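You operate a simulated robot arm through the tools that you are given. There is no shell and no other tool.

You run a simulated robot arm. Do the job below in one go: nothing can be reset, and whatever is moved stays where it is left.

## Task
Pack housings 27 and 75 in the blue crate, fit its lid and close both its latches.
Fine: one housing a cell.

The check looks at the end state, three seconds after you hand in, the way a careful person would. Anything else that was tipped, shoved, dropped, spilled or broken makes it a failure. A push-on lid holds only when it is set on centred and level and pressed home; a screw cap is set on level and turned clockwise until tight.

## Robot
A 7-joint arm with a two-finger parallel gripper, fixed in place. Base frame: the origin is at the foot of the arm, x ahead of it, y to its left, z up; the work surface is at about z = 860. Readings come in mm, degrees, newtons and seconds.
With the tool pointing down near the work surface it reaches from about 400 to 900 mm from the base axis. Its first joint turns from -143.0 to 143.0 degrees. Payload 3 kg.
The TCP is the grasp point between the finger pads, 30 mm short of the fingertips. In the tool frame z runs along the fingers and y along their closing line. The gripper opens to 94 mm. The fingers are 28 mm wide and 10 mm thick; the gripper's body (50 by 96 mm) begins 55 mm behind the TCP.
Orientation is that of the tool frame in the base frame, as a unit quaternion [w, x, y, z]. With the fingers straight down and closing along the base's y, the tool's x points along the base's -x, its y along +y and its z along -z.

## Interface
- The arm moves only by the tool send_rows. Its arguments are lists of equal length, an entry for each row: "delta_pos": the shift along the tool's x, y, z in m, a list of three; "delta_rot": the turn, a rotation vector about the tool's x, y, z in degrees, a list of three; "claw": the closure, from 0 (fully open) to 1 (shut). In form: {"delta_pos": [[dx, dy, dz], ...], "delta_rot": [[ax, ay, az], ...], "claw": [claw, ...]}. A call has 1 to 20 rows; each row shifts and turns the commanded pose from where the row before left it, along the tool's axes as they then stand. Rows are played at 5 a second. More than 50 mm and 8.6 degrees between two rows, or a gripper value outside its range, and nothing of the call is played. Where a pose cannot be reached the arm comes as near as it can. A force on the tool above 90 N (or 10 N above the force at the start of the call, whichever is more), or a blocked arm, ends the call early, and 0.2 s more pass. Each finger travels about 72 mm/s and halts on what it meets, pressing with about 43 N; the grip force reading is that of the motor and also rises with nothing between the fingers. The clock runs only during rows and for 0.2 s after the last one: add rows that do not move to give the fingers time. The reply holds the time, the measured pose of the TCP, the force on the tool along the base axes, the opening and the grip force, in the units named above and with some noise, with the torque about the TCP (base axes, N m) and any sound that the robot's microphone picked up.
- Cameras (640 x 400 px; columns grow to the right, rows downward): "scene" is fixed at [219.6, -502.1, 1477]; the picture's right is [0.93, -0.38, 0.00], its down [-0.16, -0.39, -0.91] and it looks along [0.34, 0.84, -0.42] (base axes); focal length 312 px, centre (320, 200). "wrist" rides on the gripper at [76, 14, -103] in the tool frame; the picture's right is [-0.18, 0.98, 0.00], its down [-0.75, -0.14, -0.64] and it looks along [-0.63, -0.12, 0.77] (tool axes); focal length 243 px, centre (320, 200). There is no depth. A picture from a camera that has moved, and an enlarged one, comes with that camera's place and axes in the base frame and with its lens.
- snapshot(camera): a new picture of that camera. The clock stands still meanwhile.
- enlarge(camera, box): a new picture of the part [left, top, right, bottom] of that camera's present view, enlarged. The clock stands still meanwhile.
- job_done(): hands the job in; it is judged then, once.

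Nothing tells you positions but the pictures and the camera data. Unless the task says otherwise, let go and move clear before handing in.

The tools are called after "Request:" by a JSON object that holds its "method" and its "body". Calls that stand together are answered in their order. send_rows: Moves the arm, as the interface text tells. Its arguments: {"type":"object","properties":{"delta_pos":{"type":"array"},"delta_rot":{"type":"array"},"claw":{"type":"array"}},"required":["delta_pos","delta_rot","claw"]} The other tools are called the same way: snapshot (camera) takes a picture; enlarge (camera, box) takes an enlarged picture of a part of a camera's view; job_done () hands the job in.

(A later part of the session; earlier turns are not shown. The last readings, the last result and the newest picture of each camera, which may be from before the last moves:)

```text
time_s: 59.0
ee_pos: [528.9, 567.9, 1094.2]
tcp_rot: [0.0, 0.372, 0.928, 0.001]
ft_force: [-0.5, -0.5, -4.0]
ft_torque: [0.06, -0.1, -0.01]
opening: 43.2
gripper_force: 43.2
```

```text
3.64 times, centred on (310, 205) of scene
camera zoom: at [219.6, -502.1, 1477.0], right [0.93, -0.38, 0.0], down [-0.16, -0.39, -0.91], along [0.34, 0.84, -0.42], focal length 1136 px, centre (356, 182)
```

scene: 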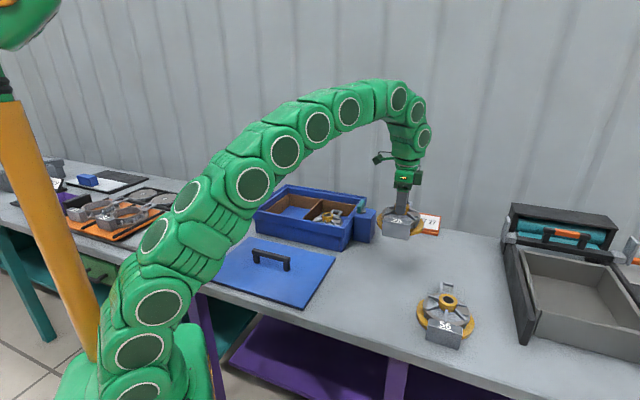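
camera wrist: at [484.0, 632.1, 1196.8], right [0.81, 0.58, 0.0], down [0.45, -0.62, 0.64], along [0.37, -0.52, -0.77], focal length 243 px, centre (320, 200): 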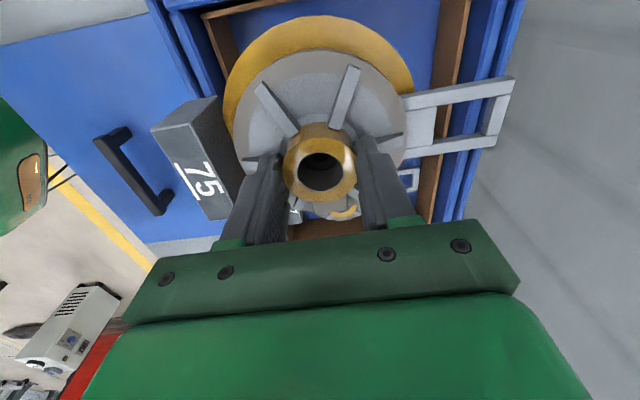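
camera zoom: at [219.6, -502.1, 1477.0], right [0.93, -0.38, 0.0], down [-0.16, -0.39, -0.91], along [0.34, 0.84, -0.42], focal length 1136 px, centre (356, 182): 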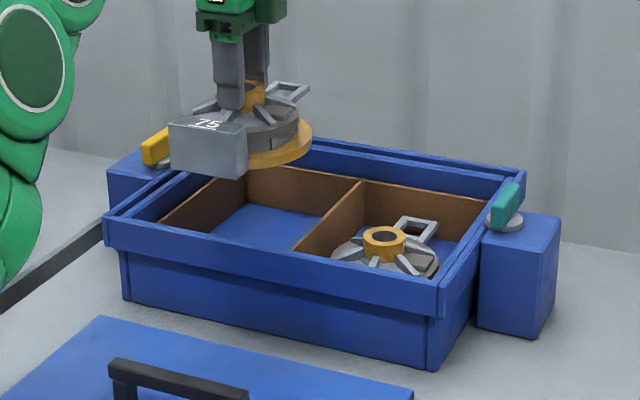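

I'm over the yellow-side cell. I'll correct by about 7 mm, lower to just above the rim, and check the alignment closely.

Request:
{"method": "send_rows", "body": {"delta_pos": [[0.0068, 0.0017, 0], [0, 0, 0.015], [0, 0, 0.015], [0, 0, 0.014], [0, 0, 0], [0, 0, 0]], "delta_rot": [[0, 0, 0], [0, 0, 0], [0, 0, 0], [0, 0, 0], [0, 0, 0], [0, 0, 0]], "claw": [0.75, 0.75, 0.75, 0.75, 0.75, 0.75]}}

Request:
{"method": "enlarge", "body": {"camera": "wrist", "box": [410, 40, 530, 160]}}

Request:
{"method": "enlarge", "body": {"camera": "wrist", "box": [140, 110, 270, 230]}}

Request:
{"method": "enlarge", "body": {"camera": "wrist", "box": [140, 0, 270, 130]}}

Request:
{"method": "snapshot", "body": {"camera": "wrist"}}

```text
time_s: 60.4
ee_pos: [527.6, 574.7, 1047.0]
tcp_rot: [0.0, 0.372, 0.928, 0.0]
ft_force: [0.6, 0.4, -5.5]
ft_torque: [0.11, -0.1, 0.0]
opening: 43.1
gripper_force: 42.9
```

```text
3.33 times, centred on (470, 100) of wrist
camera zoom: at [482.9, 638.3, 1149.8], right [0.81, 0.58, 0.0], down [0.45, -0.62, 0.64], along [0.37, -0.52, -0.77], focal length 809 px, centre (-180, 533)
```

zoom: 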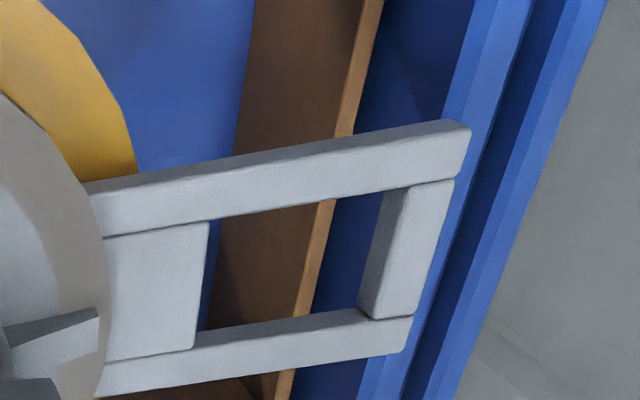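

```text
3.33 times, centred on (205, 170) of wrist
camera zoom: at [482.9, 638.3, 1149.8], right [0.81, 0.58, 0.0], down [0.45, -0.62, 0.64], along [0.37, -0.52, -0.77], focal length 809 px, centre (703, 300)
```

zoom: 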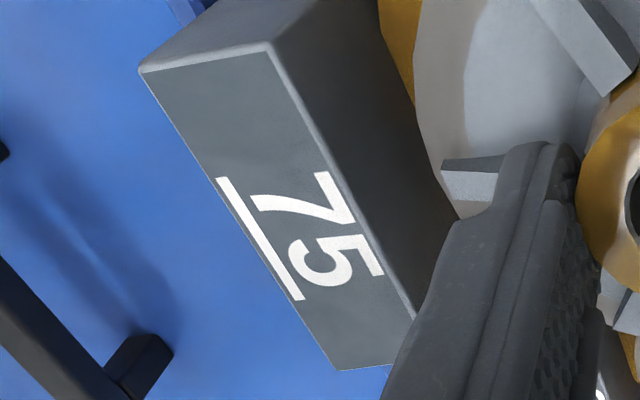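

```text
3.08 times, centred on (205, 65) of wrist
camera zoom: at [482.9, 638.3, 1149.8], right [0.81, 0.58, 0.0], down [0.45, -0.62, 0.64], along [0.37, -0.52, -0.77], focal length 746 px, centre (674, 615)
```

zoom: 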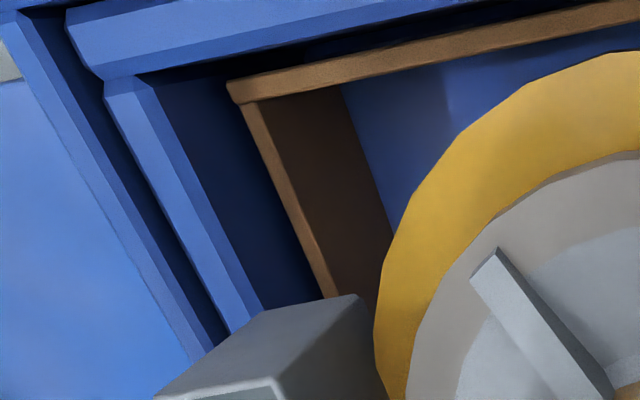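

```text
taken
camera wrist: at [482.9, 638.3, 1149.8], right [0.81, 0.58, 0.0], down [0.45, -0.62, 0.64], along [0.37, -0.52, -0.77], focal length 243 px, centre (320, 200)
```

wrist: 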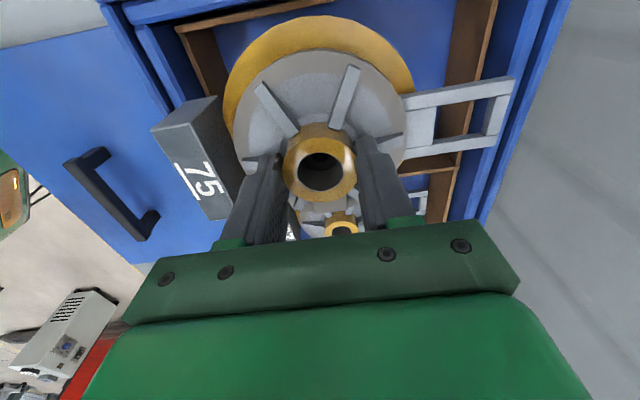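

Housing 75 sits almost identically in the gripper as 27 did. I'm taking closer views of the liner edges here to judge the yaw and end clearances.

Request:
{"method": "enlarge", "body": {"camera": "wrist", "box": [170, 0, 270, 100]}}

Request:
{"method": "enlarge", "body": {"camera": "wrist", "box": [440, 0, 560, 120]}}

Request:
{"method": "enlarge", "body": {"camera": "wrist", "box": [400, 120, 520, 240]}}

```text
4.00 times, centred on (220, 50) of wrist
camera zoom: at [482.9, 638.3, 1149.8], right [0.81, 0.58, 0.0], down [0.45, -0.62, 0.64], along [0.37, -0.52, -0.77], focal length 970 px, centre (720, 800)
```

zoom: 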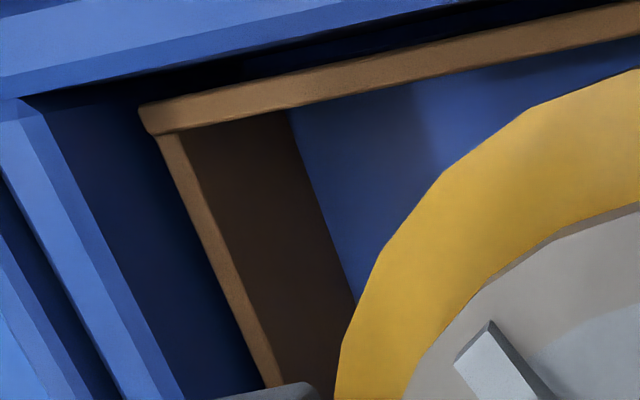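

```text
3.33 times, centred on (500, 60) of wrist
camera zoom: at [482.9, 638.3, 1149.8], right [0.81, 0.58, 0.0], down [0.45, -0.62, 0.64], along [0.37, -0.52, -0.77], focal length 809 px, centre (-280, 667)
```

zoom: 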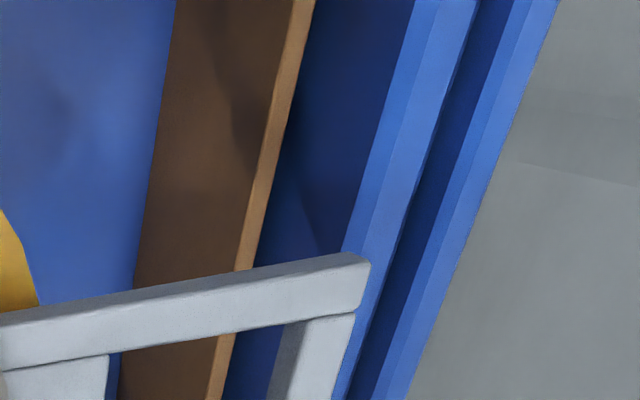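

```text
3.33 times, centred on (460, 180) of wrist
camera zoom: at [482.9, 638.3, 1149.8], right [0.81, 0.58, 0.0], down [0.45, -0.62, 0.64], along [0.37, -0.52, -0.77], focal length 809 px, centre (-147, 267)
```

zoom: 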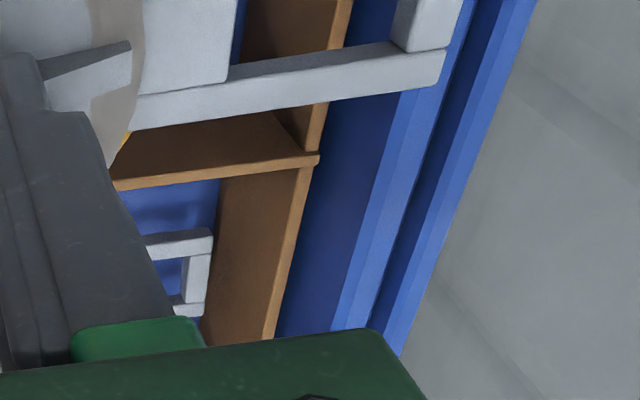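

The crate's axis reads about 45.1° here. I'll turn 0.7° clockwise, shift 3 mm toward the far side and 2.5 mm toward the divider, then lower to just above the liner.

Request:
{"method": "send_rows", "body": {"delta_pos": [[0, 0, 0], [-0.0025, 0.003, 0], [0, 0, 0.012], [0, 0, 0.012], [0, 0, 0.012], [0, 0, 0], [0, 0, 0]], "delta_rot": [[0, 0, 0.7], [0, 0, 0], [0, 0, 0], [0, 0, 0], [0, 0, 0], [0, 0, 0], [0, 0, 0]], "claw": [0.75, 0.75, 0.75, 0.75, 0.75, 0.75, 0.75]}}

Request:
{"method": "enlarge", "body": {"camera": "wrist", "box": [480, 50, 540, 110]}}

Request:
{"method": "enlarge", "body": {"camera": "wrist", "box": [185, 70, 245, 120]}}

Request:
{"method": "snapshot", "body": {"camera": "wrist"}}

```text
time_s: 62.0
ee_pos: [531.9, 574.3, 1011.6]
tcp_rot: [0.0, 0.377, 0.926, 0.0]
ft_force: [-0.2, -0.7, -4.6]
ft_torque: [0.06, -0.03, -0.01]
opening: 42.9
gripper_force: 43.2
```

```text
6.67 times, centred on (510, 80) of wrist
camera zoom: at [488.3, 638.0, 1114.4], right [0.82, 0.57, 0.0], down [0.44, -0.63, 0.64], along [0.37, -0.53, -0.77], focal length 1618 px, centre (-947, 1000)
```

zoom: 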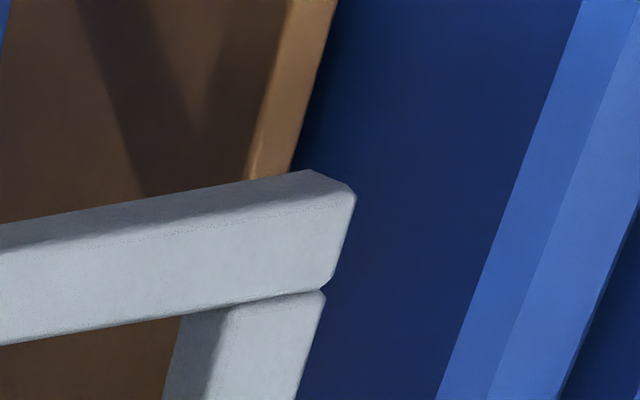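

```text
8.00 times, centred on (215, 95) of wrist
camera zoom: at [488.3, 638.0, 1114.4], right [0.82, 0.57, 0.0], down [0.44, -0.63, 0.64], along [0.37, -0.53, -0.77], focal length 1941 px, centre (1160, 1040)
```

zoom: 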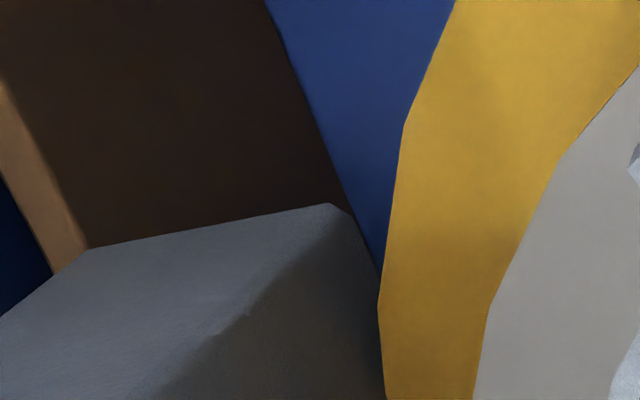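

```text
taken
camera wrist: at [488.3, 638.0, 1114.4], right [0.82, 0.57, 0.0], down [0.44, -0.63, 0.64], along [0.37, -0.53, -0.77], focal length 243 px, centre (320, 200)
```

wrist: 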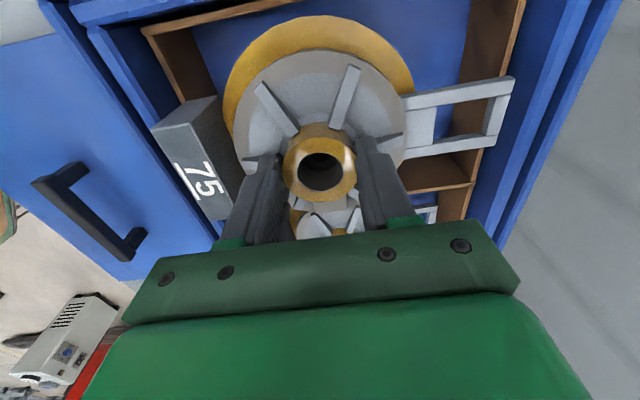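

Relative to the liner edges, 75 is now placed just as 27 was when it went in. I'll lower gently and watch the force.

Request:
{"method": "send_rows", "body": {"delta_pos": [[0, 0, 0.002], [0, 0, 0.002], [0, 0, 0.002], [0, 0, 0.001], [0, 0, 0]], "delta_rot": [[0, 0, 0], [0, 0, 0], [0, 0, 0], [0, 0, 0], [0, 0, 0]], "claw": [0.75, 0.75, 0.75, 0.75, 0.75]}}

Request:
{"method": "send_rows", "body": {"delta_pos": [[0, 0, 0.001], [0, 0, 0.001], [0, 0, 0]], "delta_rot": [[0, 0, 0], [0, 0, 0], [0, 0, 0]], "claw": [0.75, 0.75, 0.75]}}

Request:
{"method": "enlarge", "body": {"camera": "wrist", "box": [480, 50, 540, 110]}}

Request:
{"method": "enlarge", "body": {"camera": "wrist", "box": [185, 70, 245, 120]}}

```text
time_s: 63.2
ee_pos: [534.0, 575.6, 1005.2]
tcp_rot: [-0.001, 0.377, 0.926, -0.001]
ft_force: [0.3, 0.2, -4.9]
ft_torque: [0.02, -0.06, 0.0]
opening: 43.0
gripper_force: 42.5
```

```text
time_s: 64.0
ee_pos: [532.7, 575.4, 1002.9]
tcp_rot: [0.0, 0.378, 0.926, 0.0]
ft_force: [0.5, -0.4, -3.9]
ft_torque: [0.06, -0.07, -0.01]
opening: 43.1
gripper_force: 43.2
```

```text
6.67 times, centred on (510, 80) of wrist
camera zoom: at [488.3, 638.7, 1106.0], right [0.82, 0.57, 0.0], down [0.44, -0.63, 0.64], along [0.37, -0.53, -0.77], focal length 1618 px, centre (-947, 1000)
```

zoom: 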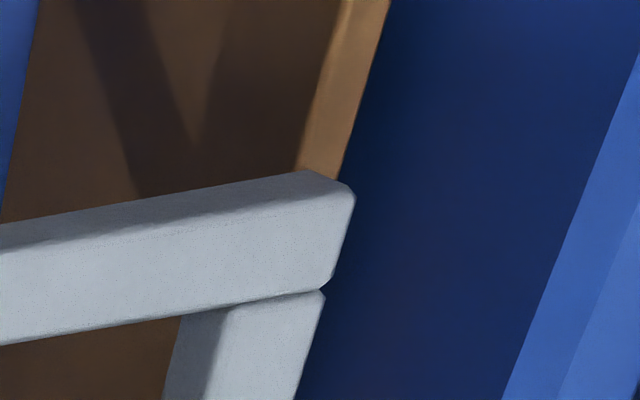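

```text
8.00 times, centred on (215, 95) of wrist
camera zoom: at [488.3, 638.7, 1106.0], right [0.82, 0.57, 0.0], down [0.44, -0.63, 0.64], along [0.37, -0.53, -0.77], focal length 1941 px, centre (1160, 1040)
```

zoom: 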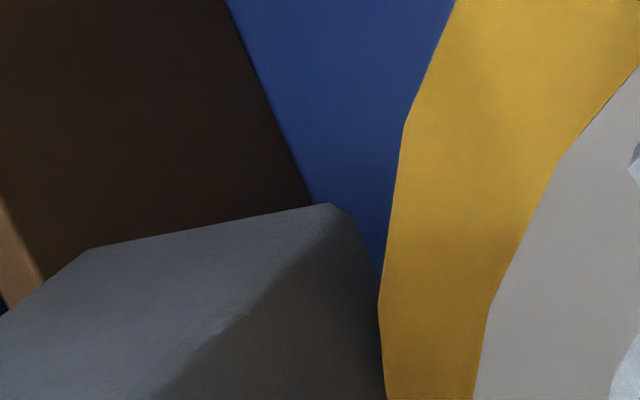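

Alignment matches 27's successful entry, with no contact force. Continuing down in 1 mm steps past the liner edge.

Request:
{"method": "send_rows", "body": {"delta_pos": [[0, 0, 0.001], [0, 0, 0.001], [0, 0, 0.001], [0, 0, 0]], "delta_rot": [[0, 0, 0], [0, 0, 0], [0, 0, 0], [0, 0, 0]], "claw": [0.75, 0.75, 0.75, 0.75]}}

Request:
{"method": "send_rows", "body": {"delta_pos": [[0, 0, 0.001], [0, 0, 0.001], [0, 0, 0.001], [0, 0, 0]], "delta_rot": [[0, 0, 0], [0, 0, 0], [0, 0, 0], [0, 0, 0]], "claw": [0.75, 0.75, 0.75, 0.75]}}

Request:
{"method": "enlarge", "body": {"camera": "wrist", "box": [480, 50, 540, 110]}}

```text
time_s: 65.0
ee_pos: [531.8, 575.2, 998.4]
tcp_rot: [0.0, 0.378, 0.926, 0.0]
ft_force: [0.4, -0.2, -3.9]
ft_torque: [0.06, -0.05, 0.0]
opening: 43.1
gripper_force: 43.0
```

```text
time_s: 66.0
ee_pos: [532.0, 574.0, 996.0]
tcp_rot: [0.0, 0.378, 0.926, 0.0]
ft_force: [0.1, -0.3, -4.1]
ft_torque: [0.04, -0.06, 0.02]
opening: 43.2
gripper_force: 42.6
```

```text
6.67 times, centred on (510, 80) of wrist
camera zoom: at [488.1, 638.2, 1099.1], right [0.82, 0.57, 0.0], down [0.44, -0.63, 0.64], along [0.37, -0.53, -0.77], focal length 1618 px, centre (-947, 1000)
```

zoom: 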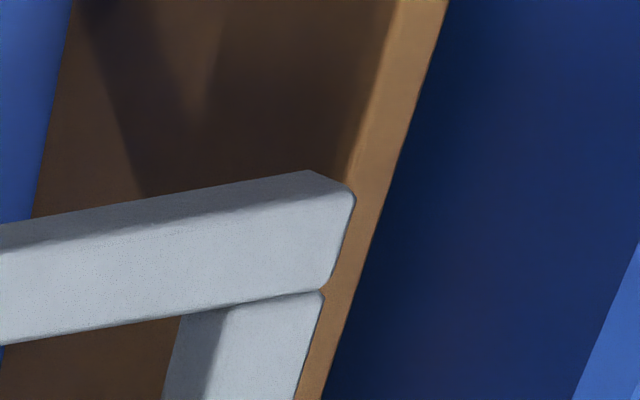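

It's past the liner edge with no contact. Lowering steadily toward the floor now.

Request:
{"method": "send_rows", "body": {"delta_pos": [[0, 0, 0.003], [0, 0, 0.003], [0, 0, 0.003], [0, 0, 0.003], [0, 0, 0.003], [0, 0, 0]], "delta_rot": [[0, 0, 0], [0, 0, 0], [0, 0, 0], [0, 0, 0], [0, 0, 0], [0, 0, 0]], "claw": [0.75, 0.75, 0.75, 0.75, 0.75, 0.75]}}

Request:
{"method": "send_rows", "body": {"delta_pos": [[0, 0, 0.003], [0, 0, 0.003], [0, 0, 0.003], [0, 0, 0.003], [0, 0, 0.003], [0, 0, 0]], "delta_rot": [[0, 0, 0], [0, 0, 0], [0, 0, 0], [0, 0, 0], [0, 0, 0], [0, 0, 0]], "claw": [0.75, 0.75, 0.75, 0.75, 0.75, 0.75]}}

Request:
{"method": "send_rows", "body": {"delta_pos": [[0, 0, 0.003], [0, 0, 0.003], [0, 0, 0.003], [0, 0, 0.003], [0, 0, 0.002], [0, 0, 0]], "delta_rot": [[0, 0, 0], [0, 0, 0], [0, 0, 0], [0, 0, 0], [0, 0, 0], [0, 0, 0]], "claw": [0.75, 0.75, 0.75, 0.75, 0.75, 0.75]}}

Request:
{"method": "snapshot", "body": {"camera": "wrist"}}

Request:
{"method": "enlarge", "body": {"camera": "scene", "box": [240, 170, 380, 260]}}

```text
time_s: 67.4
ee_pos: [532.5, 574.5, 981.1]
tcp_rot: [0.0, 0.377, 0.926, 0.001]
ft_force: [0.1, -0.5, -3.5]
ft_torque: [0.06, -0.05, 0.01]
opening: 43.2
gripper_force: 43.1
```

```text
time_s: 68.8
ee_pos: [533.4, 574.7, 966.3]
tcp_rot: [0.0, 0.378, 0.926, -0.001]
ft_force: [0.1, -0.3, -4.5]
ft_torque: [0.03, -0.07, 0.01]
opening: 43.2
gripper_force: 43.2
```

```text
time_s: 70.2
ee_pos: [532.8, 575.1, 952.8]
tcp_rot: [0.001, 0.378, 0.926, 0.0]
ft_force: [-0.4, -0.4, -4.6]
ft_torque: [0.04, -0.04, -0.01]
opening: 43.2
gripper_force: 42.8
```

```text
taken
camera wrist: at [488.0, 638.2, 1054.7], right [0.82, 0.57, 0.0], down [0.44, -0.63, 0.64], along [0.37, -0.53, -0.77], focal length 243 px, centre (320, 200)
```

wrist: 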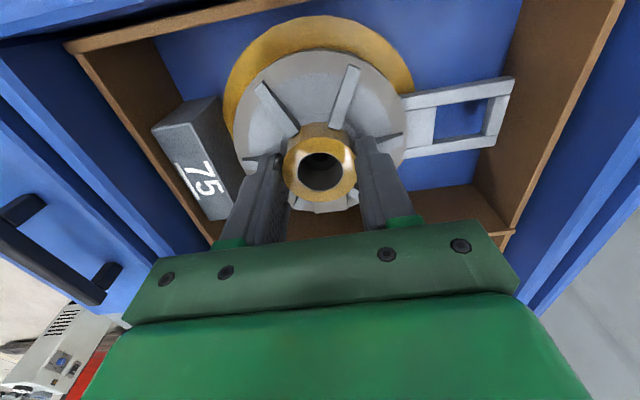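

```text
4.44 times, centred on (310, 215) of scene
camera zoom: at [219.6, -502.1, 1477.0], right [0.93, -0.38, 0.0], down [-0.16, -0.39, -0.91], along [0.34, 0.84, -0.42], focal length 1388 px, centre (364, 133)
```

zoom: 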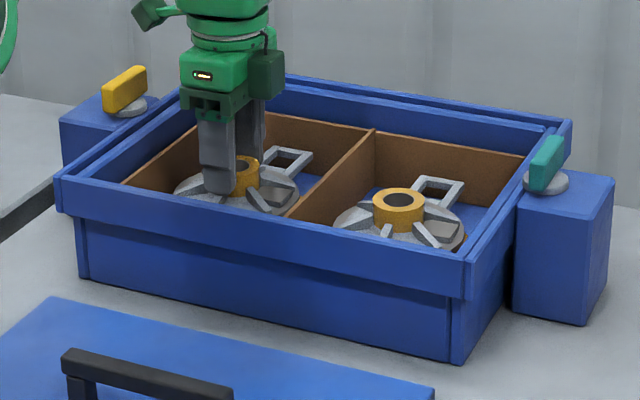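

Almost at the floor (expected contact near TCP 948). I'm taking the last few millimetres in small steps.

Request:
{"method": "send_rows", "body": {"delta_pos": [[0, 0, 0.001], [0, 0, 0.001], [0, 0, 0.001], [0, 0, 0]], "delta_rot": [[0, 0, 0], [0, 0, 0], [0, 0, 0], [0, 0, 0]], "claw": [0.75, 0.75, 0.75, 0.75]}}

Request:
{"method": "send_rows", "body": {"delta_pos": [[0, 0, 0.001], [0, 0, 0.001], [0, 0, 0]], "delta_rot": [[0, 0, 0], [0, 0, 0], [0, 0, 0]], "claw": [0.75, 0.75, 0.75]}}

```text
time_s: 71.2
ee_pos: [532.0, 575.7, 950.1]
tcp_rot: [0.001, 0.378, 0.926, 0.001]
ft_force: [-1.8, 1.2, 2.4]
ft_torque: [-0.29, 0.26, -0.14]
opening: 43.1
gripper_force: 43.9
```

```text
time_s: 72.0
ee_pos: [532.5, 575.5, 948.7]
tcp_rot: [0.001, 0.378, 0.926, 0.001]
ft_force: [-1.5, -0.6, 27.0]
ft_torque: [-0.26, 0.26, 0.01]
opening: 43.1
gripper_force: 43.1
```

The floor is reached, with the load rising to 27 N. Easing off, releasing, and checking.

Request:
{"method": "send_rows", "body": {"delta_pos": [[0, 0, -0.0015], [0, 0, 0], [0, 0, 0], [0, 0, 0], [0, 0, 0], [0, 0, 0]], "delta_rot": [[0, 0, 0], [0, 0, 0], [0, 0, 0], [0, 0, 0], [0, 0, 0], [0, 0, 0]], "claw": [0.75, 0.75, 0.5, 0.4, 0.35, 0.35]}}

Request:
{"method": "send_rows", "body": {"delta_pos": [[0, 0, -0.01], [0, 0, -0.02], [0, 0, -0.03], [0, 0, -0.04], [0, 0, -0.04], [0, 0, 0], [0, 0, 0]], "delta_rot": [[0, 0, 0], [0, 0, 0], [0, 0, 0], [0, 0, 0], [0, 0, 0], [0, 0, 0], [0, 0, 0]], "claw": [0.35, 0.35, 0.35, 0.35, 0.35, 0.35, 0.35]}}

Request:
{"method": "snapshot", "body": {"camera": "wrist"}}

Request:
{"method": "enlarge", "body": {"camera": "scene", "box": [240, 170, 380, 260]}}

```text
time_s: 73.4
ee_pos: [532.7, 574.1, 948.4]
tcp_rot: [0.001, 0.378, 0.926, 0.0]
ft_force: [-0.5, 0.4, 0.5]
ft_torque: [-0.02, -0.01, 0.03]
opening: 61.2
gripper_force: 0.1
```

```text
time_s: 75.0
ee_pos: [533.7, 573.9, 1085.2]
tcp_rot: [0.0, 0.378, 0.926, 0.0]
ft_force: [0.3, -0.1, 0.7]
ft_torque: [0.0, 0.01, 0.02]
opening: 61.2
gripper_force: 0.1
```

```text
taken
camera wrist: at [489.5, 637.1, 1188.3], right [0.82, 0.57, 0.0], down [0.44, -0.63, 0.64], along [0.37, -0.53, -0.77], focal length 243 px, centre (320, 200)
```

wrist: 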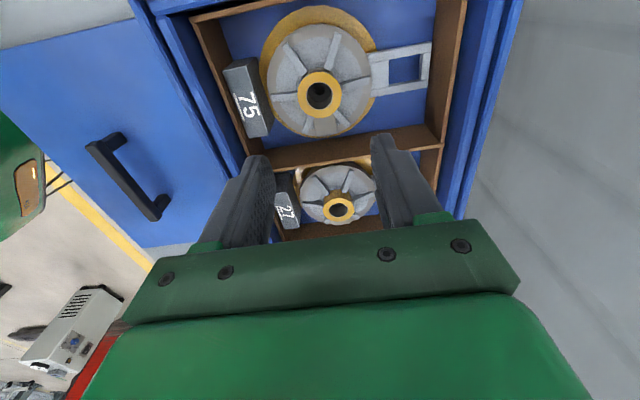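

```text
4.44 times, centred on (310, 215) of scene
camera zoom: at [219.6, -502.1, 1477.0], right [0.93, -0.38, 0.0], down [-0.16, -0.39, -0.91], along [0.34, 0.84, -0.42], focal length 1388 px, centre (364, 133)
```

zoom: 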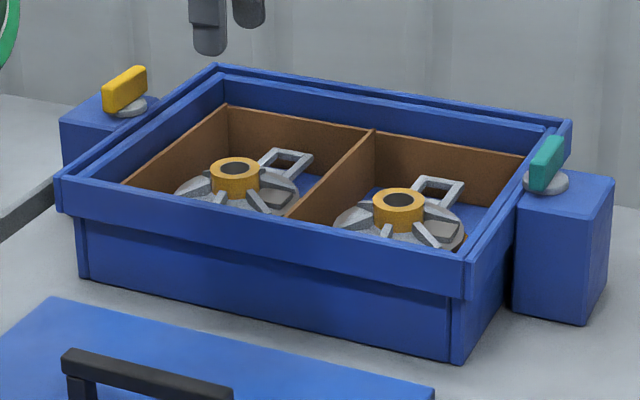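

Both housings are seated flat, one per cell. Next is the lid, so I'll view it from above with the fingers fully open to measure its size, angle and handle position.

Request:
{"method": "send_rows", "body": {"delta_pos": [[0.00518, -0.03884, -0.01813], [0.00518, -0.03884, -0.01813], [0.00518, -0.03884, -0.01813], [0.00518, -0.03884, -0.01813], [0.00518, -0.03884, -0.01813], [0.00518, -0.03884, -0.01813], [0.00518, -0.03884, -0.01813], [0.00518, -0.03884, -0.01813], [0, 0, 0], [0, 0, 0]], "delta_rot": [[0, 0, 0], [0, 0, 0], [0, 0, 0], [0, 0, 0], [0, 0, 0], [0, 0, 0], [0, 0, 0], [0, 0, 0], [0, 0, 0], [0, 0, 0]], "claw": [0.2, 0.0, 0.0, 0.0, 0.0, 0.0, 0.0, 0.0, 0.0, 0.0]}}

Request:
{"method": "snapshot", "body": {"camera": "wrist"}}

Request:
{"method": "enlarge", "body": {"camera": "wrist", "box": [180, 0, 460, 175]}}

Request:
{"method": "enlarge", "body": {"camera": "wrist", "box": [220, 120, 420, 245]}}

Request:
{"method": "snapshot", "body": {"camera": "scene"}}

```text
time_s: 77.4
ee_pos: [296.2, 381.8, 1206.8]
tcp_rot: [-0.04, 0.384, 0.922, -0.02]
ft_force: [-0.6, 0.1, 0.6]
ft_torque: [0.01, -0.02, -0.01]
opening: 93.7
gripper_force: 0.0
stopped in row 10: the arm was blocked; the commanded pose is now the measured one
```

```text
taken
camera wrist: at [261.6, 447.0, 1312.8], right [0.82, 0.56, -0.08], down [0.49, -0.63, 0.61], along [0.29, -0.54, -0.79], focal length 243 px, centre (320, 200)
```

wrist: 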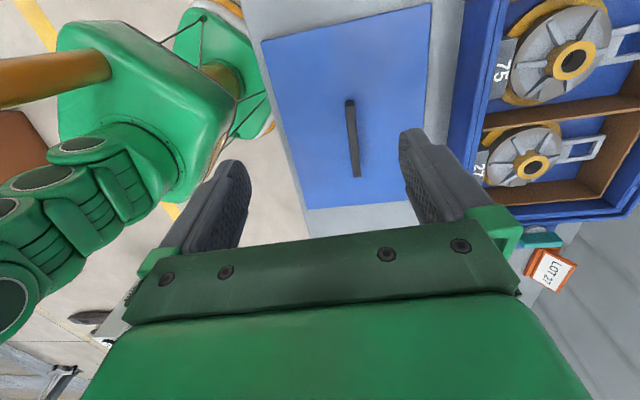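

```text
2.29 times, centred on (320, 88) of wrist
camera zoom: at [261.6, 447.0, 1312.8], right [0.82, 0.56, -0.08], down [0.49, -0.63, 0.61], along [0.29, -0.54, -0.79], focal length 555 px, centre (320, 457)
```

zoom: 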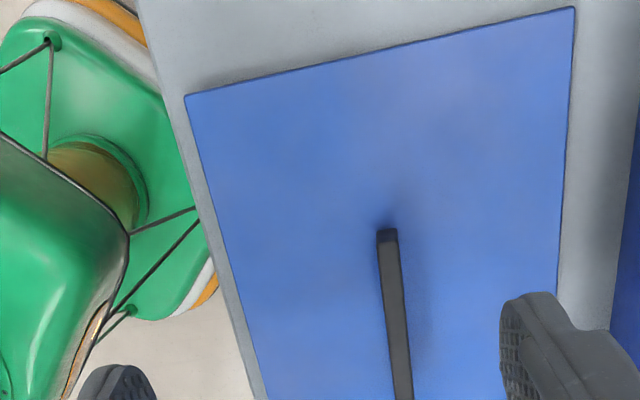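

```text
3.20 times, centred on (320, 182) of wrist
camera zoom: at [261.6, 447.0, 1312.8], right [0.82, 0.56, -0.08], down [0.49, -0.63, 0.61], along [0.29, -0.54, -0.79], focal length 776 px, centre (320, 256)
```

zoom: 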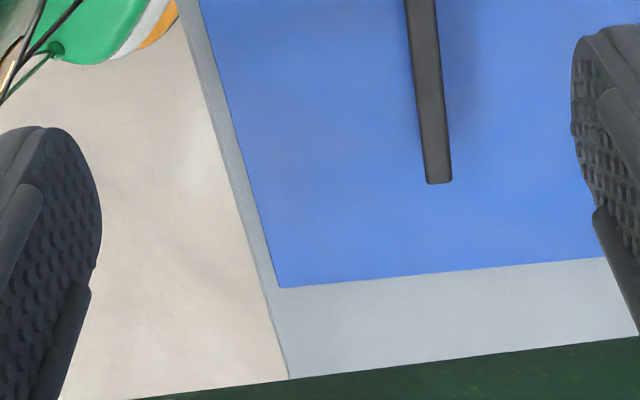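

```text
taken
```

scene: 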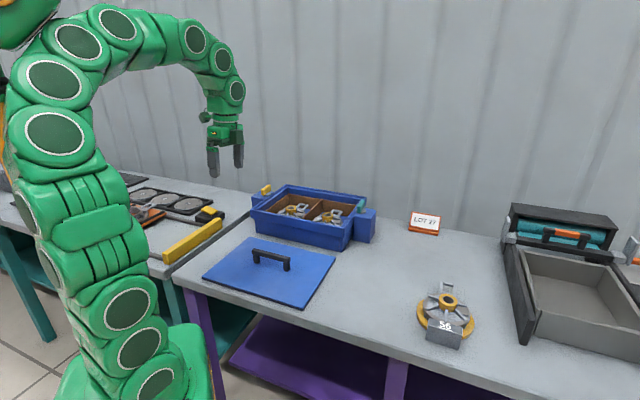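

The lid measures about 250×340 mm at 45°, with its handle at the centre near (383, 318). The arm hit an inner limit and tilted slightly, so I'll move over the handle and re-level the tool.

Request:
{"method": "send_rows", "body": {"delta_pos": [[-0.031, 0.00345, 0.0248], [-0.031, 0.00345, 0.0248], [-0.031, 0.00345, 0.0248], [-0.031, 0.00345, 0.0248], [0, 0, 0], [0, 0, 0], [0, 0, 0]], "delta_rot": [[0, 0, 0], [0, 0, 0], [0, 0, 0], [0, 0, 0], [-3.86, -3.37, -0.74], [0, 0, 0], [0, 0, 0]], "claw": [0.0, 0.0, 0.0, 0.0, 0.0, 0.0, 0.0]}}

Request:
{"method": "snapshot", "body": {"camera": "wrist"}}

Request:
{"method": "enlarge", "body": {"camera": "scene", "box": [190, 220, 350, 320]}}

```text
time_s: 79.0
ee_pos: [380.9, 305.5, 1102.7]
tcp_rot: [0.003, 0.378, 0.926, 0.0]
ft_force: [0.2, -0.6, 0.6]
ft_torque: [0.01, 0.0, 0.01]
opening: 94.0
gripper_force: 0.1
```

```text
taken
camera wrist: at [337.0, 368.7, 1204.6], right [0.82, 0.57, 0.0], down [0.44, -0.63, 0.65], along [0.37, -0.53, -0.76], focal length 243 px, centre (320, 200)
```

wrist: 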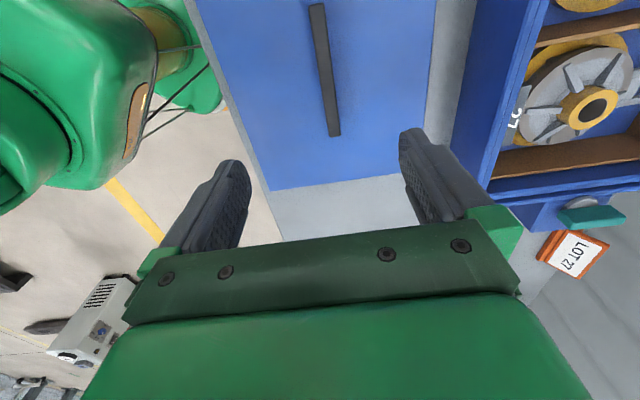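

```text
4.00 times, centred on (270, 270) of scene
camera zoom: at [219.6, -502.1, 1477.0], right [0.93, -0.38, 0.0], down [-0.16, -0.39, -0.91], along [0.34, 0.84, -0.42], focal length 1250 px, centre (520, -80)
```

zoom: 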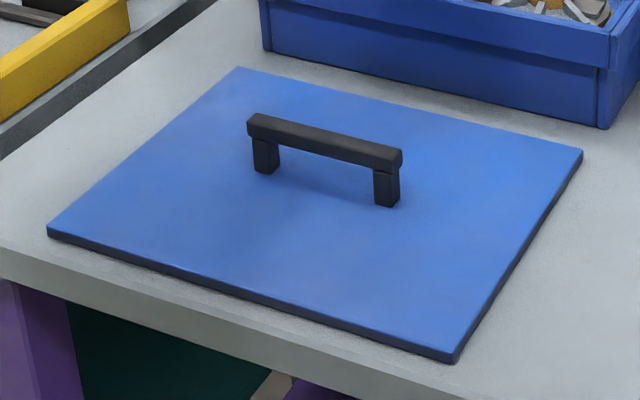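

The tool is nearly level again and the handle is about 9 mm off along the closing line. I'm zooming in to get the handle and lid edge angles exactly.

Request:
{"method": "enlarge", "body": {"camera": "wrist", "box": [280, 0, 360, 150]}}

Request:
{"method": "enlarge", "body": {"camera": "wrist", "box": [180, 0, 300, 200]}}

Request:
{"method": "enlarge", "body": {"camera": "wrist", "box": [260, 100, 450, 220]}}

```text
2.67 times, centred on (320, 75) of wrist
camera zoom: at [337.0, 368.7, 1204.6], right [0.82, 0.57, 0.0], down [0.44, -0.63, 0.65], along [0.37, -0.53, -0.76], focal length 647 px, centre (320, 533)
```

zoom: 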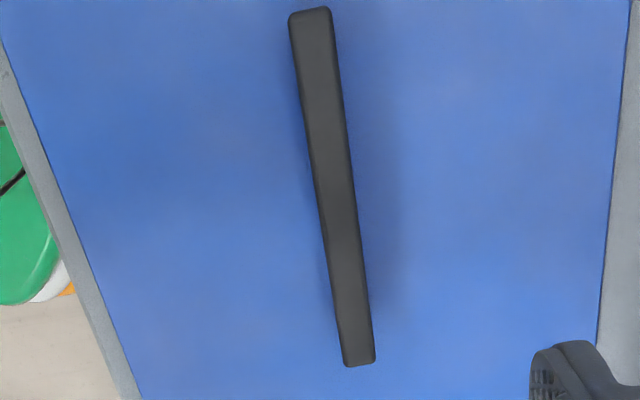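

```text
2.00 times, centred on (240, 100) of wrist
camera zoom: at [337.0, 368.7, 1204.6], right [0.82, 0.57, 0.0], down [0.44, -0.63, 0.65], along [0.37, -0.53, -0.76], focal length 485 px, centre (480, 400)
```

zoom: 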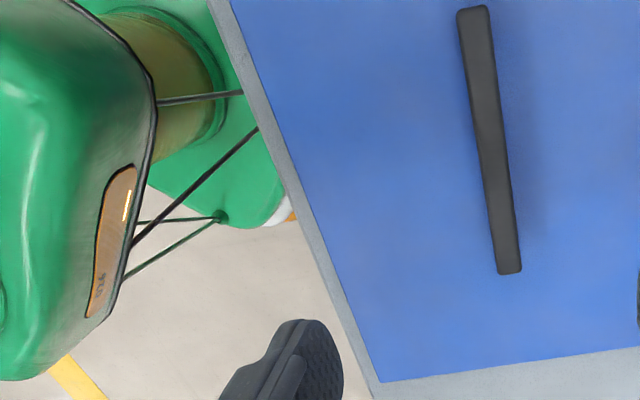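

```text
3.33 times, centred on (355, 160) of wrist
camera zoom: at [337.0, 368.7, 1204.6], right [0.82, 0.57, 0.0], down [0.44, -0.63, 0.65], along [0.37, -0.53, -0.76], focal length 809 px, centre (203, 333)
```

zoom: 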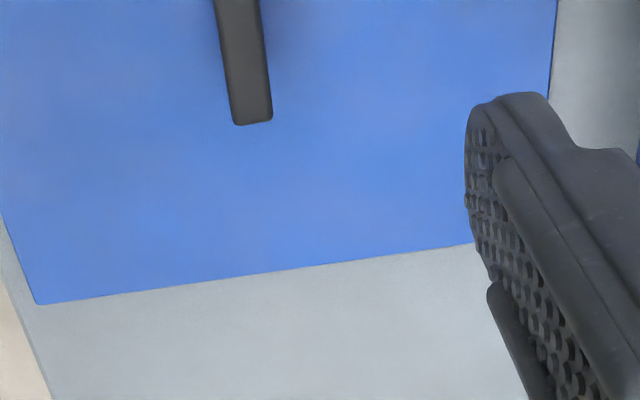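

The handle is centred on the lid, which is about 252×338 mm with its axis at 45.1°. I'll align with it, level the tool and descend towards the handle.

Request:
{"method": "send_rows", "body": {"delta_pos": [[0, 0.0083, 0], [0, 0, 0.035], [0, 0, 0.035], [0, 0, 0.035], [0, 0, 0.035], [0, 0, 0], [0, 0, 0]], "delta_rot": [[0.13, 0.32, 0.5], [0, 0, 0], [0, 0, 0], [0, 0, 0], [0, 0, 0], [0, 0, 0], [0, 0, 0]], "claw": [0.0, 0.0, 0.0, 0.2, 0.3, 0.3, 0.3]}}

Request:
{"method": "snapshot", "body": {"camera": "wrist"}}

Request:
{"method": "enlarge", "body": {"camera": "scene", "box": [220, 220, 320, 290]}}

```text
time_s: 80.6
ee_pos: [389.9, 308.7, 960.7]
tcp_rot: [0.0, 0.382, 0.924, 0.0]
ft_force: [-0.5, -0.4, -0.2]
ft_torque: [0.01, 0.02, 0.0]
opening: 65.9
gripper_force: 0.0
```

```text
taken
camera wrist: at [346.3, 372.4, 1064.3], right [0.82, 0.57, 0.0], down [0.43, -0.63, 0.64], along [0.36, -0.53, -0.77], focal length 243 px, centre (320, 200)
```

wrist: 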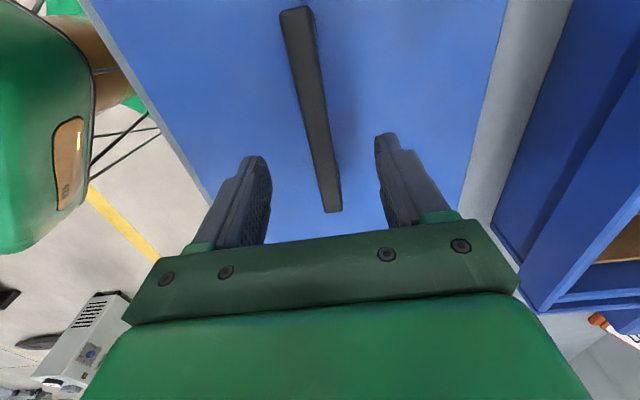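

```text
5.71 times, centred on (270, 255) of scene
camera zoom: at [219.6, -502.1, 1477.0], right [0.93, -0.38, 0.0], down [-0.16, -0.39, -0.91], along [0.34, 0.84, -0.42], focal length 1785 px, centre (606, -114)
```

zoom: 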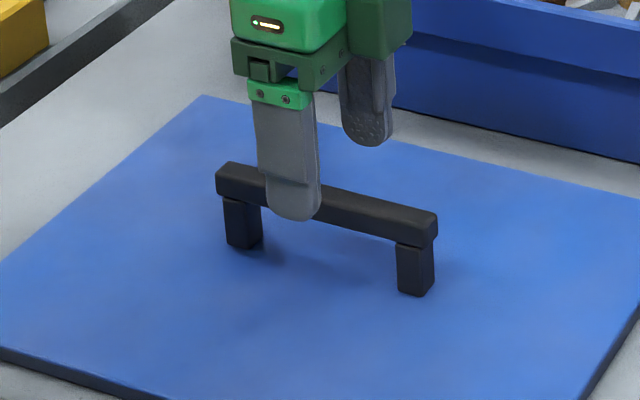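

The handle passes right between the fingers. I'll slide 5 mm along it to its centre, turn 0.4°, and descend to grip height.

Request:
{"method": "send_rows", "body": {"delta_pos": [[0.005, 0, 0], [0, 0, 0.02], [0, 0, 0.015], [0, 0, 0.01], [0, 0, 0.006], [0, 0, 0], [0, 0, 0]], "delta_rot": [[0, 0, 0.4], [0, 0, 0], [0, 0, 0], [0, 0, 0], [0, 0, 0], [0, 0, 0], [0, 0, 0]], "claw": [0.3, 0.3, 0.3, 0.3, 0.3, 0.3, 0.3]}}

Request:
{"method": "snapshot", "body": {"camera": "wrist"}}

Request:
{"method": "enlarge", "body": {"camera": "scene", "box": [220, 220, 320, 290]}}

```text
time_s: 82.2
ee_pos: [385.4, 311.0, 909.1]
tcp_rot: [0.001, 0.385, 0.923, 0.0]
ft_force: [0.1, -0.7, -0.3]
ft_torque: [0.01, 0.01, 0.01]
opening: 65.6
gripper_force: 0.0
```

```text
taken
camera wrist: at [342.2, 376.8, 1012.7], right [0.83, 0.56, 0.0], down [0.43, -0.64, 0.64], along [0.36, -0.53, -0.77], focal length 243 px, centre (320, 200)
```

wrist: 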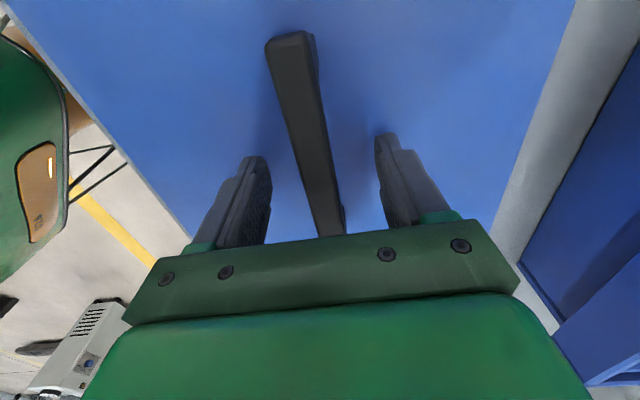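

```text
5.71 times, centred on (270, 255) of scene
camera zoom: at [219.6, -502.1, 1477.0], right [0.93, -0.38, 0.0], down [-0.16, -0.39, -0.91], along [0.34, 0.84, -0.42], focal length 1785 px, centre (606, -114)
```

zoom: 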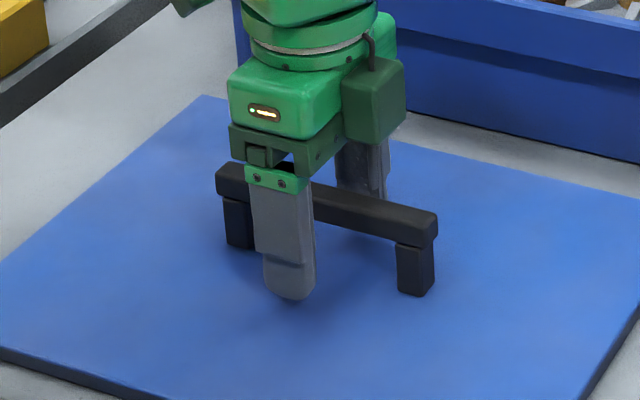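

The fingertips are either side of the handle, just above the lid surface. I'll shift 3 mm back along the handle and close on it.

Request:
{"method": "send_rows", "body": {"delta_pos": [[-0.003, 0, 0], [0, 0, 0], [0, 0, 0], [0, 0, 0], [0, 0, 0], [0, 0, 0], [0, 0, 0]], "delta_rot": [[0, 0, 0], [0, 0, 0], [0, 0, 0], [0, 0, 0], [0, 0, 0], [0, 0, 0], [0, 0, 0]], "claw": [0.3, 0.45, 0.6, 0.75, 0.95, 1.0, 1.0]}}

Request:
{"method": "snapshot", "body": {"camera": "wrist"}}

Request:
{"method": "enlarge", "body": {"camera": "scene", "box": [190, 220, 350, 320]}}

```text
time_s: 83.8
ee_pos: [388.4, 311.1, 910.1]
tcp_rot: [0.0, 0.385, 0.923, 0.001]
ft_force: [-1.2, -0.8, 2.5]
ft_torque: [-0.02, -0.02, 0.26]
opening: 20.4
gripper_force: 42.9
```

```text
taken
camera wrist: at [344.8, 374.3, 1013.3], right [0.83, 0.56, 0.0], down [0.43, -0.64, 0.64], along [0.36, -0.53, -0.77], focal length 243 px, centre (320, 200)
```

wrist: 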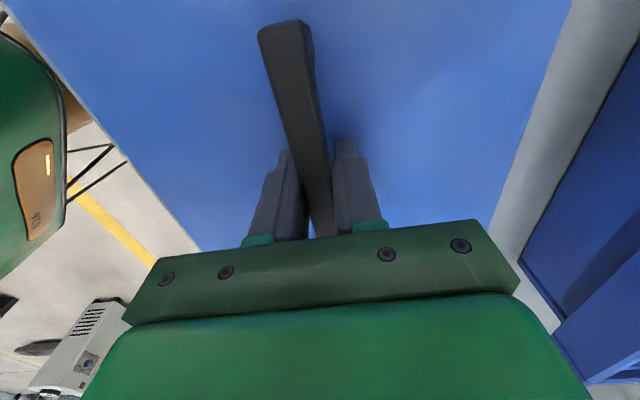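

```text
4.00 times, centred on (270, 270) of scene
camera zoom: at [219.6, -502.1, 1477.0], right [0.93, -0.38, 0.0], down [-0.16, -0.39, -0.91], along [0.34, 0.84, -0.42], focal length 1250 px, centre (520, -80)
```

zoom: 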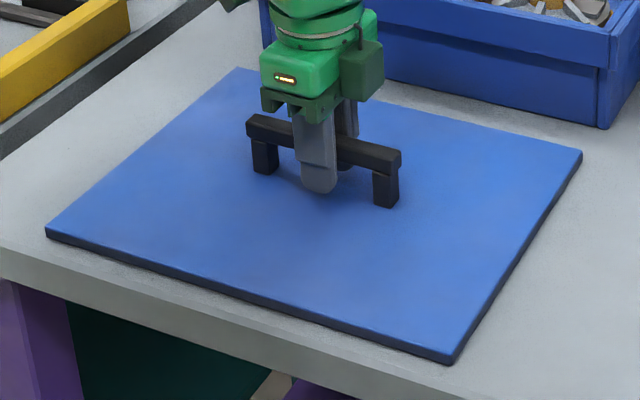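

The handle is gripped (20 mm wide, 43 N). Lifting slowly to check the lid stays level.

Request:
{"method": "send_rows", "body": {"delta_pos": [[0, 0, -0.004], [0, 0, -0.006], [0, 0, -0.01], [0, 0, -0.02], [0, 0, 0], [0, 0, 0]], "delta_rot": [[0, 0, 0], [0, 0, 0], [0, 0, 0], [0, 0, 0], [0, 0, 0], [0, 0, 0]], "claw": [1.0, 1.0, 1.0, 1.0, 1.0, 1.0]}}

Request:
{"method": "snapshot", "body": {"camera": "wrist"}}

Request:
{"method": "enlarge", "body": {"camera": "scene", "box": [190, 200, 350, 320]}}

```text
time_s: 85.2
ee_pos: [388.6, 310.6, 949.6]
tcp_rot: [0.0, 0.385, 0.923, 0.0]
ft_force: [0.0, 0.5, -4.4]
ft_torque: [-0.02, -0.02, 0.0]
opening: 20.3
gripper_force: 43.1
```

```text
taken
camera wrist: at [345.9, 374.5, 1052.2], right [0.83, 0.56, 0.0], down [0.43, -0.64, 0.64], along [0.36, -0.53, -0.77], focal length 243 px, centre (320, 200)
```

wrist: 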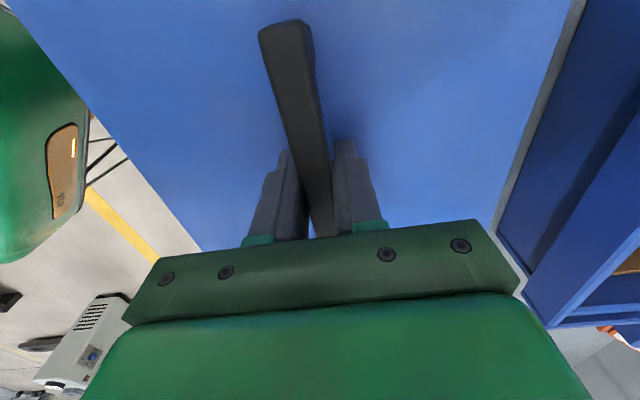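

```text
3.33 times, centred on (270, 260) of scene
camera zoom: at [219.6, -502.1, 1477.0], right [0.93, -0.38, 0.0], down [-0.16, -0.39, -0.91], along [0.34, 0.84, -0.42], focal length 1041 px, centre (487, 0)
```

zoom: 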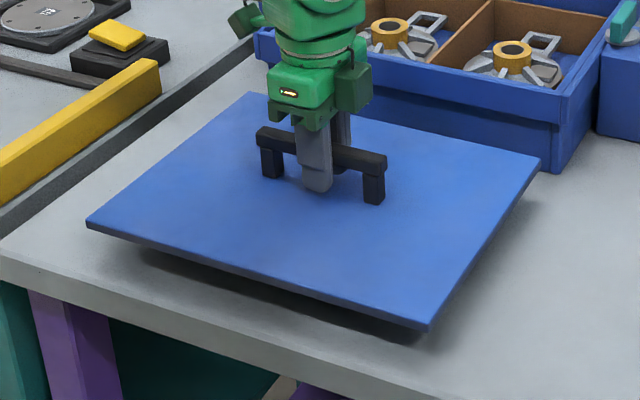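

The lid is lifted level and weighs about 4.5 N. I'll raise it above the latches and carry it straight across to over the crate.

Request:
{"method": "send_rows", "body": {"delta_pos": [[0, 0, -0.03], [0, 0, -0.03], [0, 0, -0.03], [0, 0, -0.02], [0.00072, 0.03065, 0], [0.00072, 0.03065, 0], [0.00072, 0.03065, 0], [0.00072, 0.03065, 0], [0.00072, 0.03065, 0], [0.00072, 0.03065, 0], [0.00072, 0.03065, 0], [0.00072, 0.03065, 0], [0.00072, 0.03065, 0], [0.00072, 0.03065, 0], [0, 0, 0], [0, 0, 0]], "delta_rot": [[0, 0, 0], [0, 0, 0], [0, 0, 0], [0, 0, 0], [0, 0, 0], [0, 0, 0], [0, 0, 0], [0, 0, 0], [0, 0, 0], [0, 0, 0], [0, 0, 0], [0, 0, 0], [0, 0, 0], [0, 0, 0], [0, 0, 0], [0, 0, 0]], "claw": [1.0, 1.0, 1.0, 1.0, 1.0, 1.0, 1.0, 1.0, 1.0, 1.0, 1.0, 1.0, 1.0, 1.0, 1.0, 1.0]}}

Request:
{"method": "snapshot", "body": {"camera": "wrist"}}

Request:
{"method": "enlarge", "body": {"camera": "scene", "box": [230, 150, 390, 260]}}

```text
time_s: 88.6
ee_pos: [602.9, 533.4, 1057.2]
tcp_rot: [0.001, 0.385, 0.923, -0.001]
ft_force: [-0.2, 0.2, -4.2]
ft_torque: [0.02, -0.07, 0.02]
opening: 20.4
gripper_force: 43.5
```

```text
taken
camera wrist: at [559.2, 597.4, 1161.1], right [0.83, 0.56, 0.0], down [0.43, -0.64, 0.64], along [0.36, -0.53, -0.77], focal length 243 px, centre (320, 200)
```

wrist: 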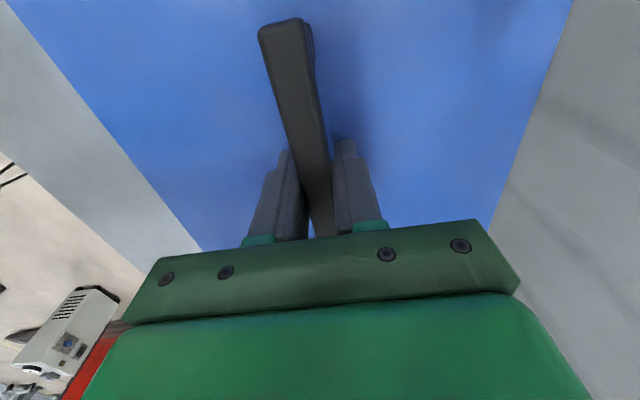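

```text
3.64 times, centred on (310, 205) of scene
camera zoom: at [219.6, -502.1, 1477.0], right [0.93, -0.38, 0.0], down [-0.16, -0.39, -0.91], along [0.34, 0.84, -0.42], focal length 1136 px, centre (356, 182)
```

zoom: 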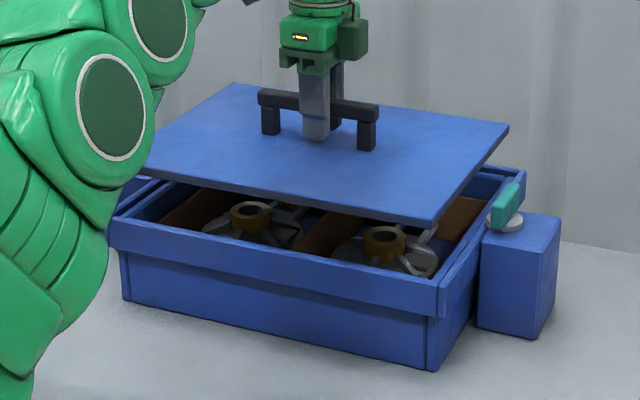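

The lid is over the crate. I'll lower it to about 15 mm above the rim and then compare edges in both cameras.

Request:
{"method": "send_rows", "body": {"delta_pos": [[0, 0, 0.012], [0, 0, 0.012], [0, 0, 0.01], [0, 0, 0], [0, 0, 0]], "delta_rot": [[0, 0, 0], [0, 0, 0], [0, 0, 0], [0, 0, 0], [0, 0, 0]], "claw": [1.0, 1.0, 1.0, 1.0, 1.0]}}

Request:
{"method": "snapshot", "body": {"camera": "wrist"}}

Request:
{"method": "enlarge", "body": {"camera": "scene", "box": [300, 180, 390, 240]}}

Request:
{"method": "enlarge", "body": {"camera": "scene", "box": [240, 170, 330, 230]}}

```text
time_s: 89.8
ee_pos: [601.7, 532.5, 1024.7]
tcp_rot: [0.0, 0.386, 0.923, 0.0]
ft_force: [-0.6, 0.8, -3.7]
ft_torque: [0.01, -0.01, 0.01]
opening: 20.1
gripper_force: 43.4
```

```text
taken
camera wrist: at [558.7, 596.1, 1127.9], right [0.83, 0.56, 0.0], down [0.43, -0.63, 0.64], along [0.36, -0.53, -0.77], focal length 243 px, centre (320, 200)
```

wrist: 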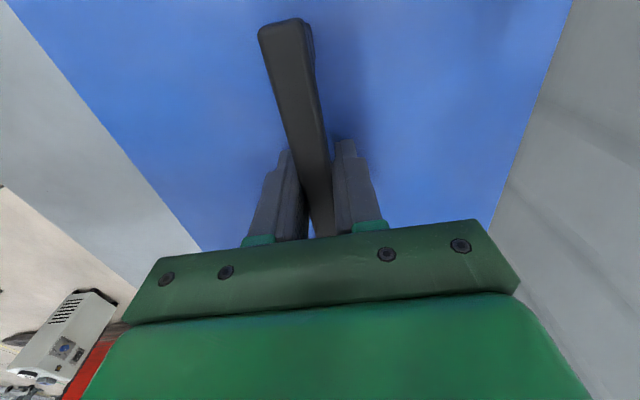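

```text
6.67 times, centred on (345, 210) of scene
camera zoom: at [219.6, -502.1, 1477.0], right [0.93, -0.38, 0.0], down [-0.16, -0.39, -0.91], along [0.34, 0.84, -0.42], focal length 2082 px, centre (153, 133)
```

zoom: 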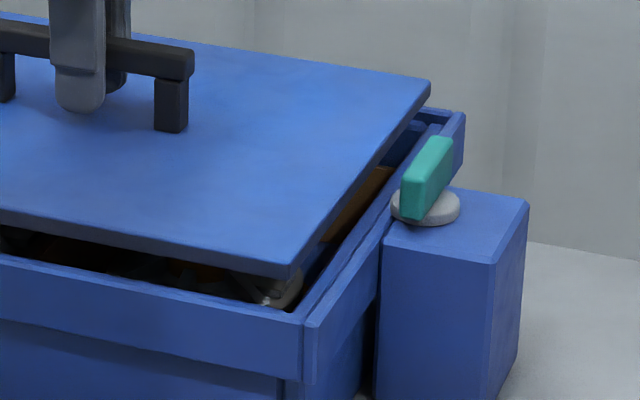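

```text
6.67 times, centred on (285, 200) of scene
camera zoom: at [219.6, -502.1, 1477.0], right [0.93, -0.38, 0.0], down [-0.16, -0.39, -0.91], along [0.34, 0.84, -0.42], focal length 2082 px, centre (553, 200)
```

zoom: 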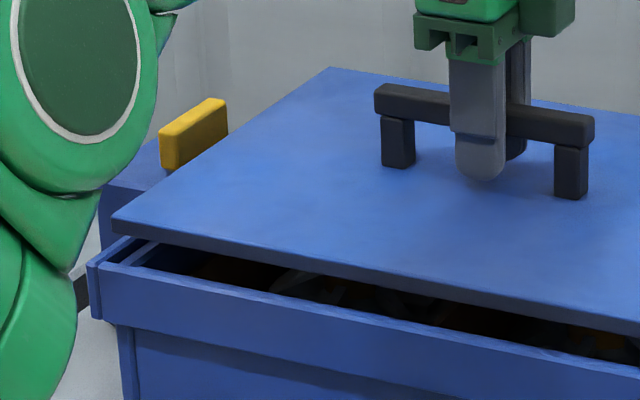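

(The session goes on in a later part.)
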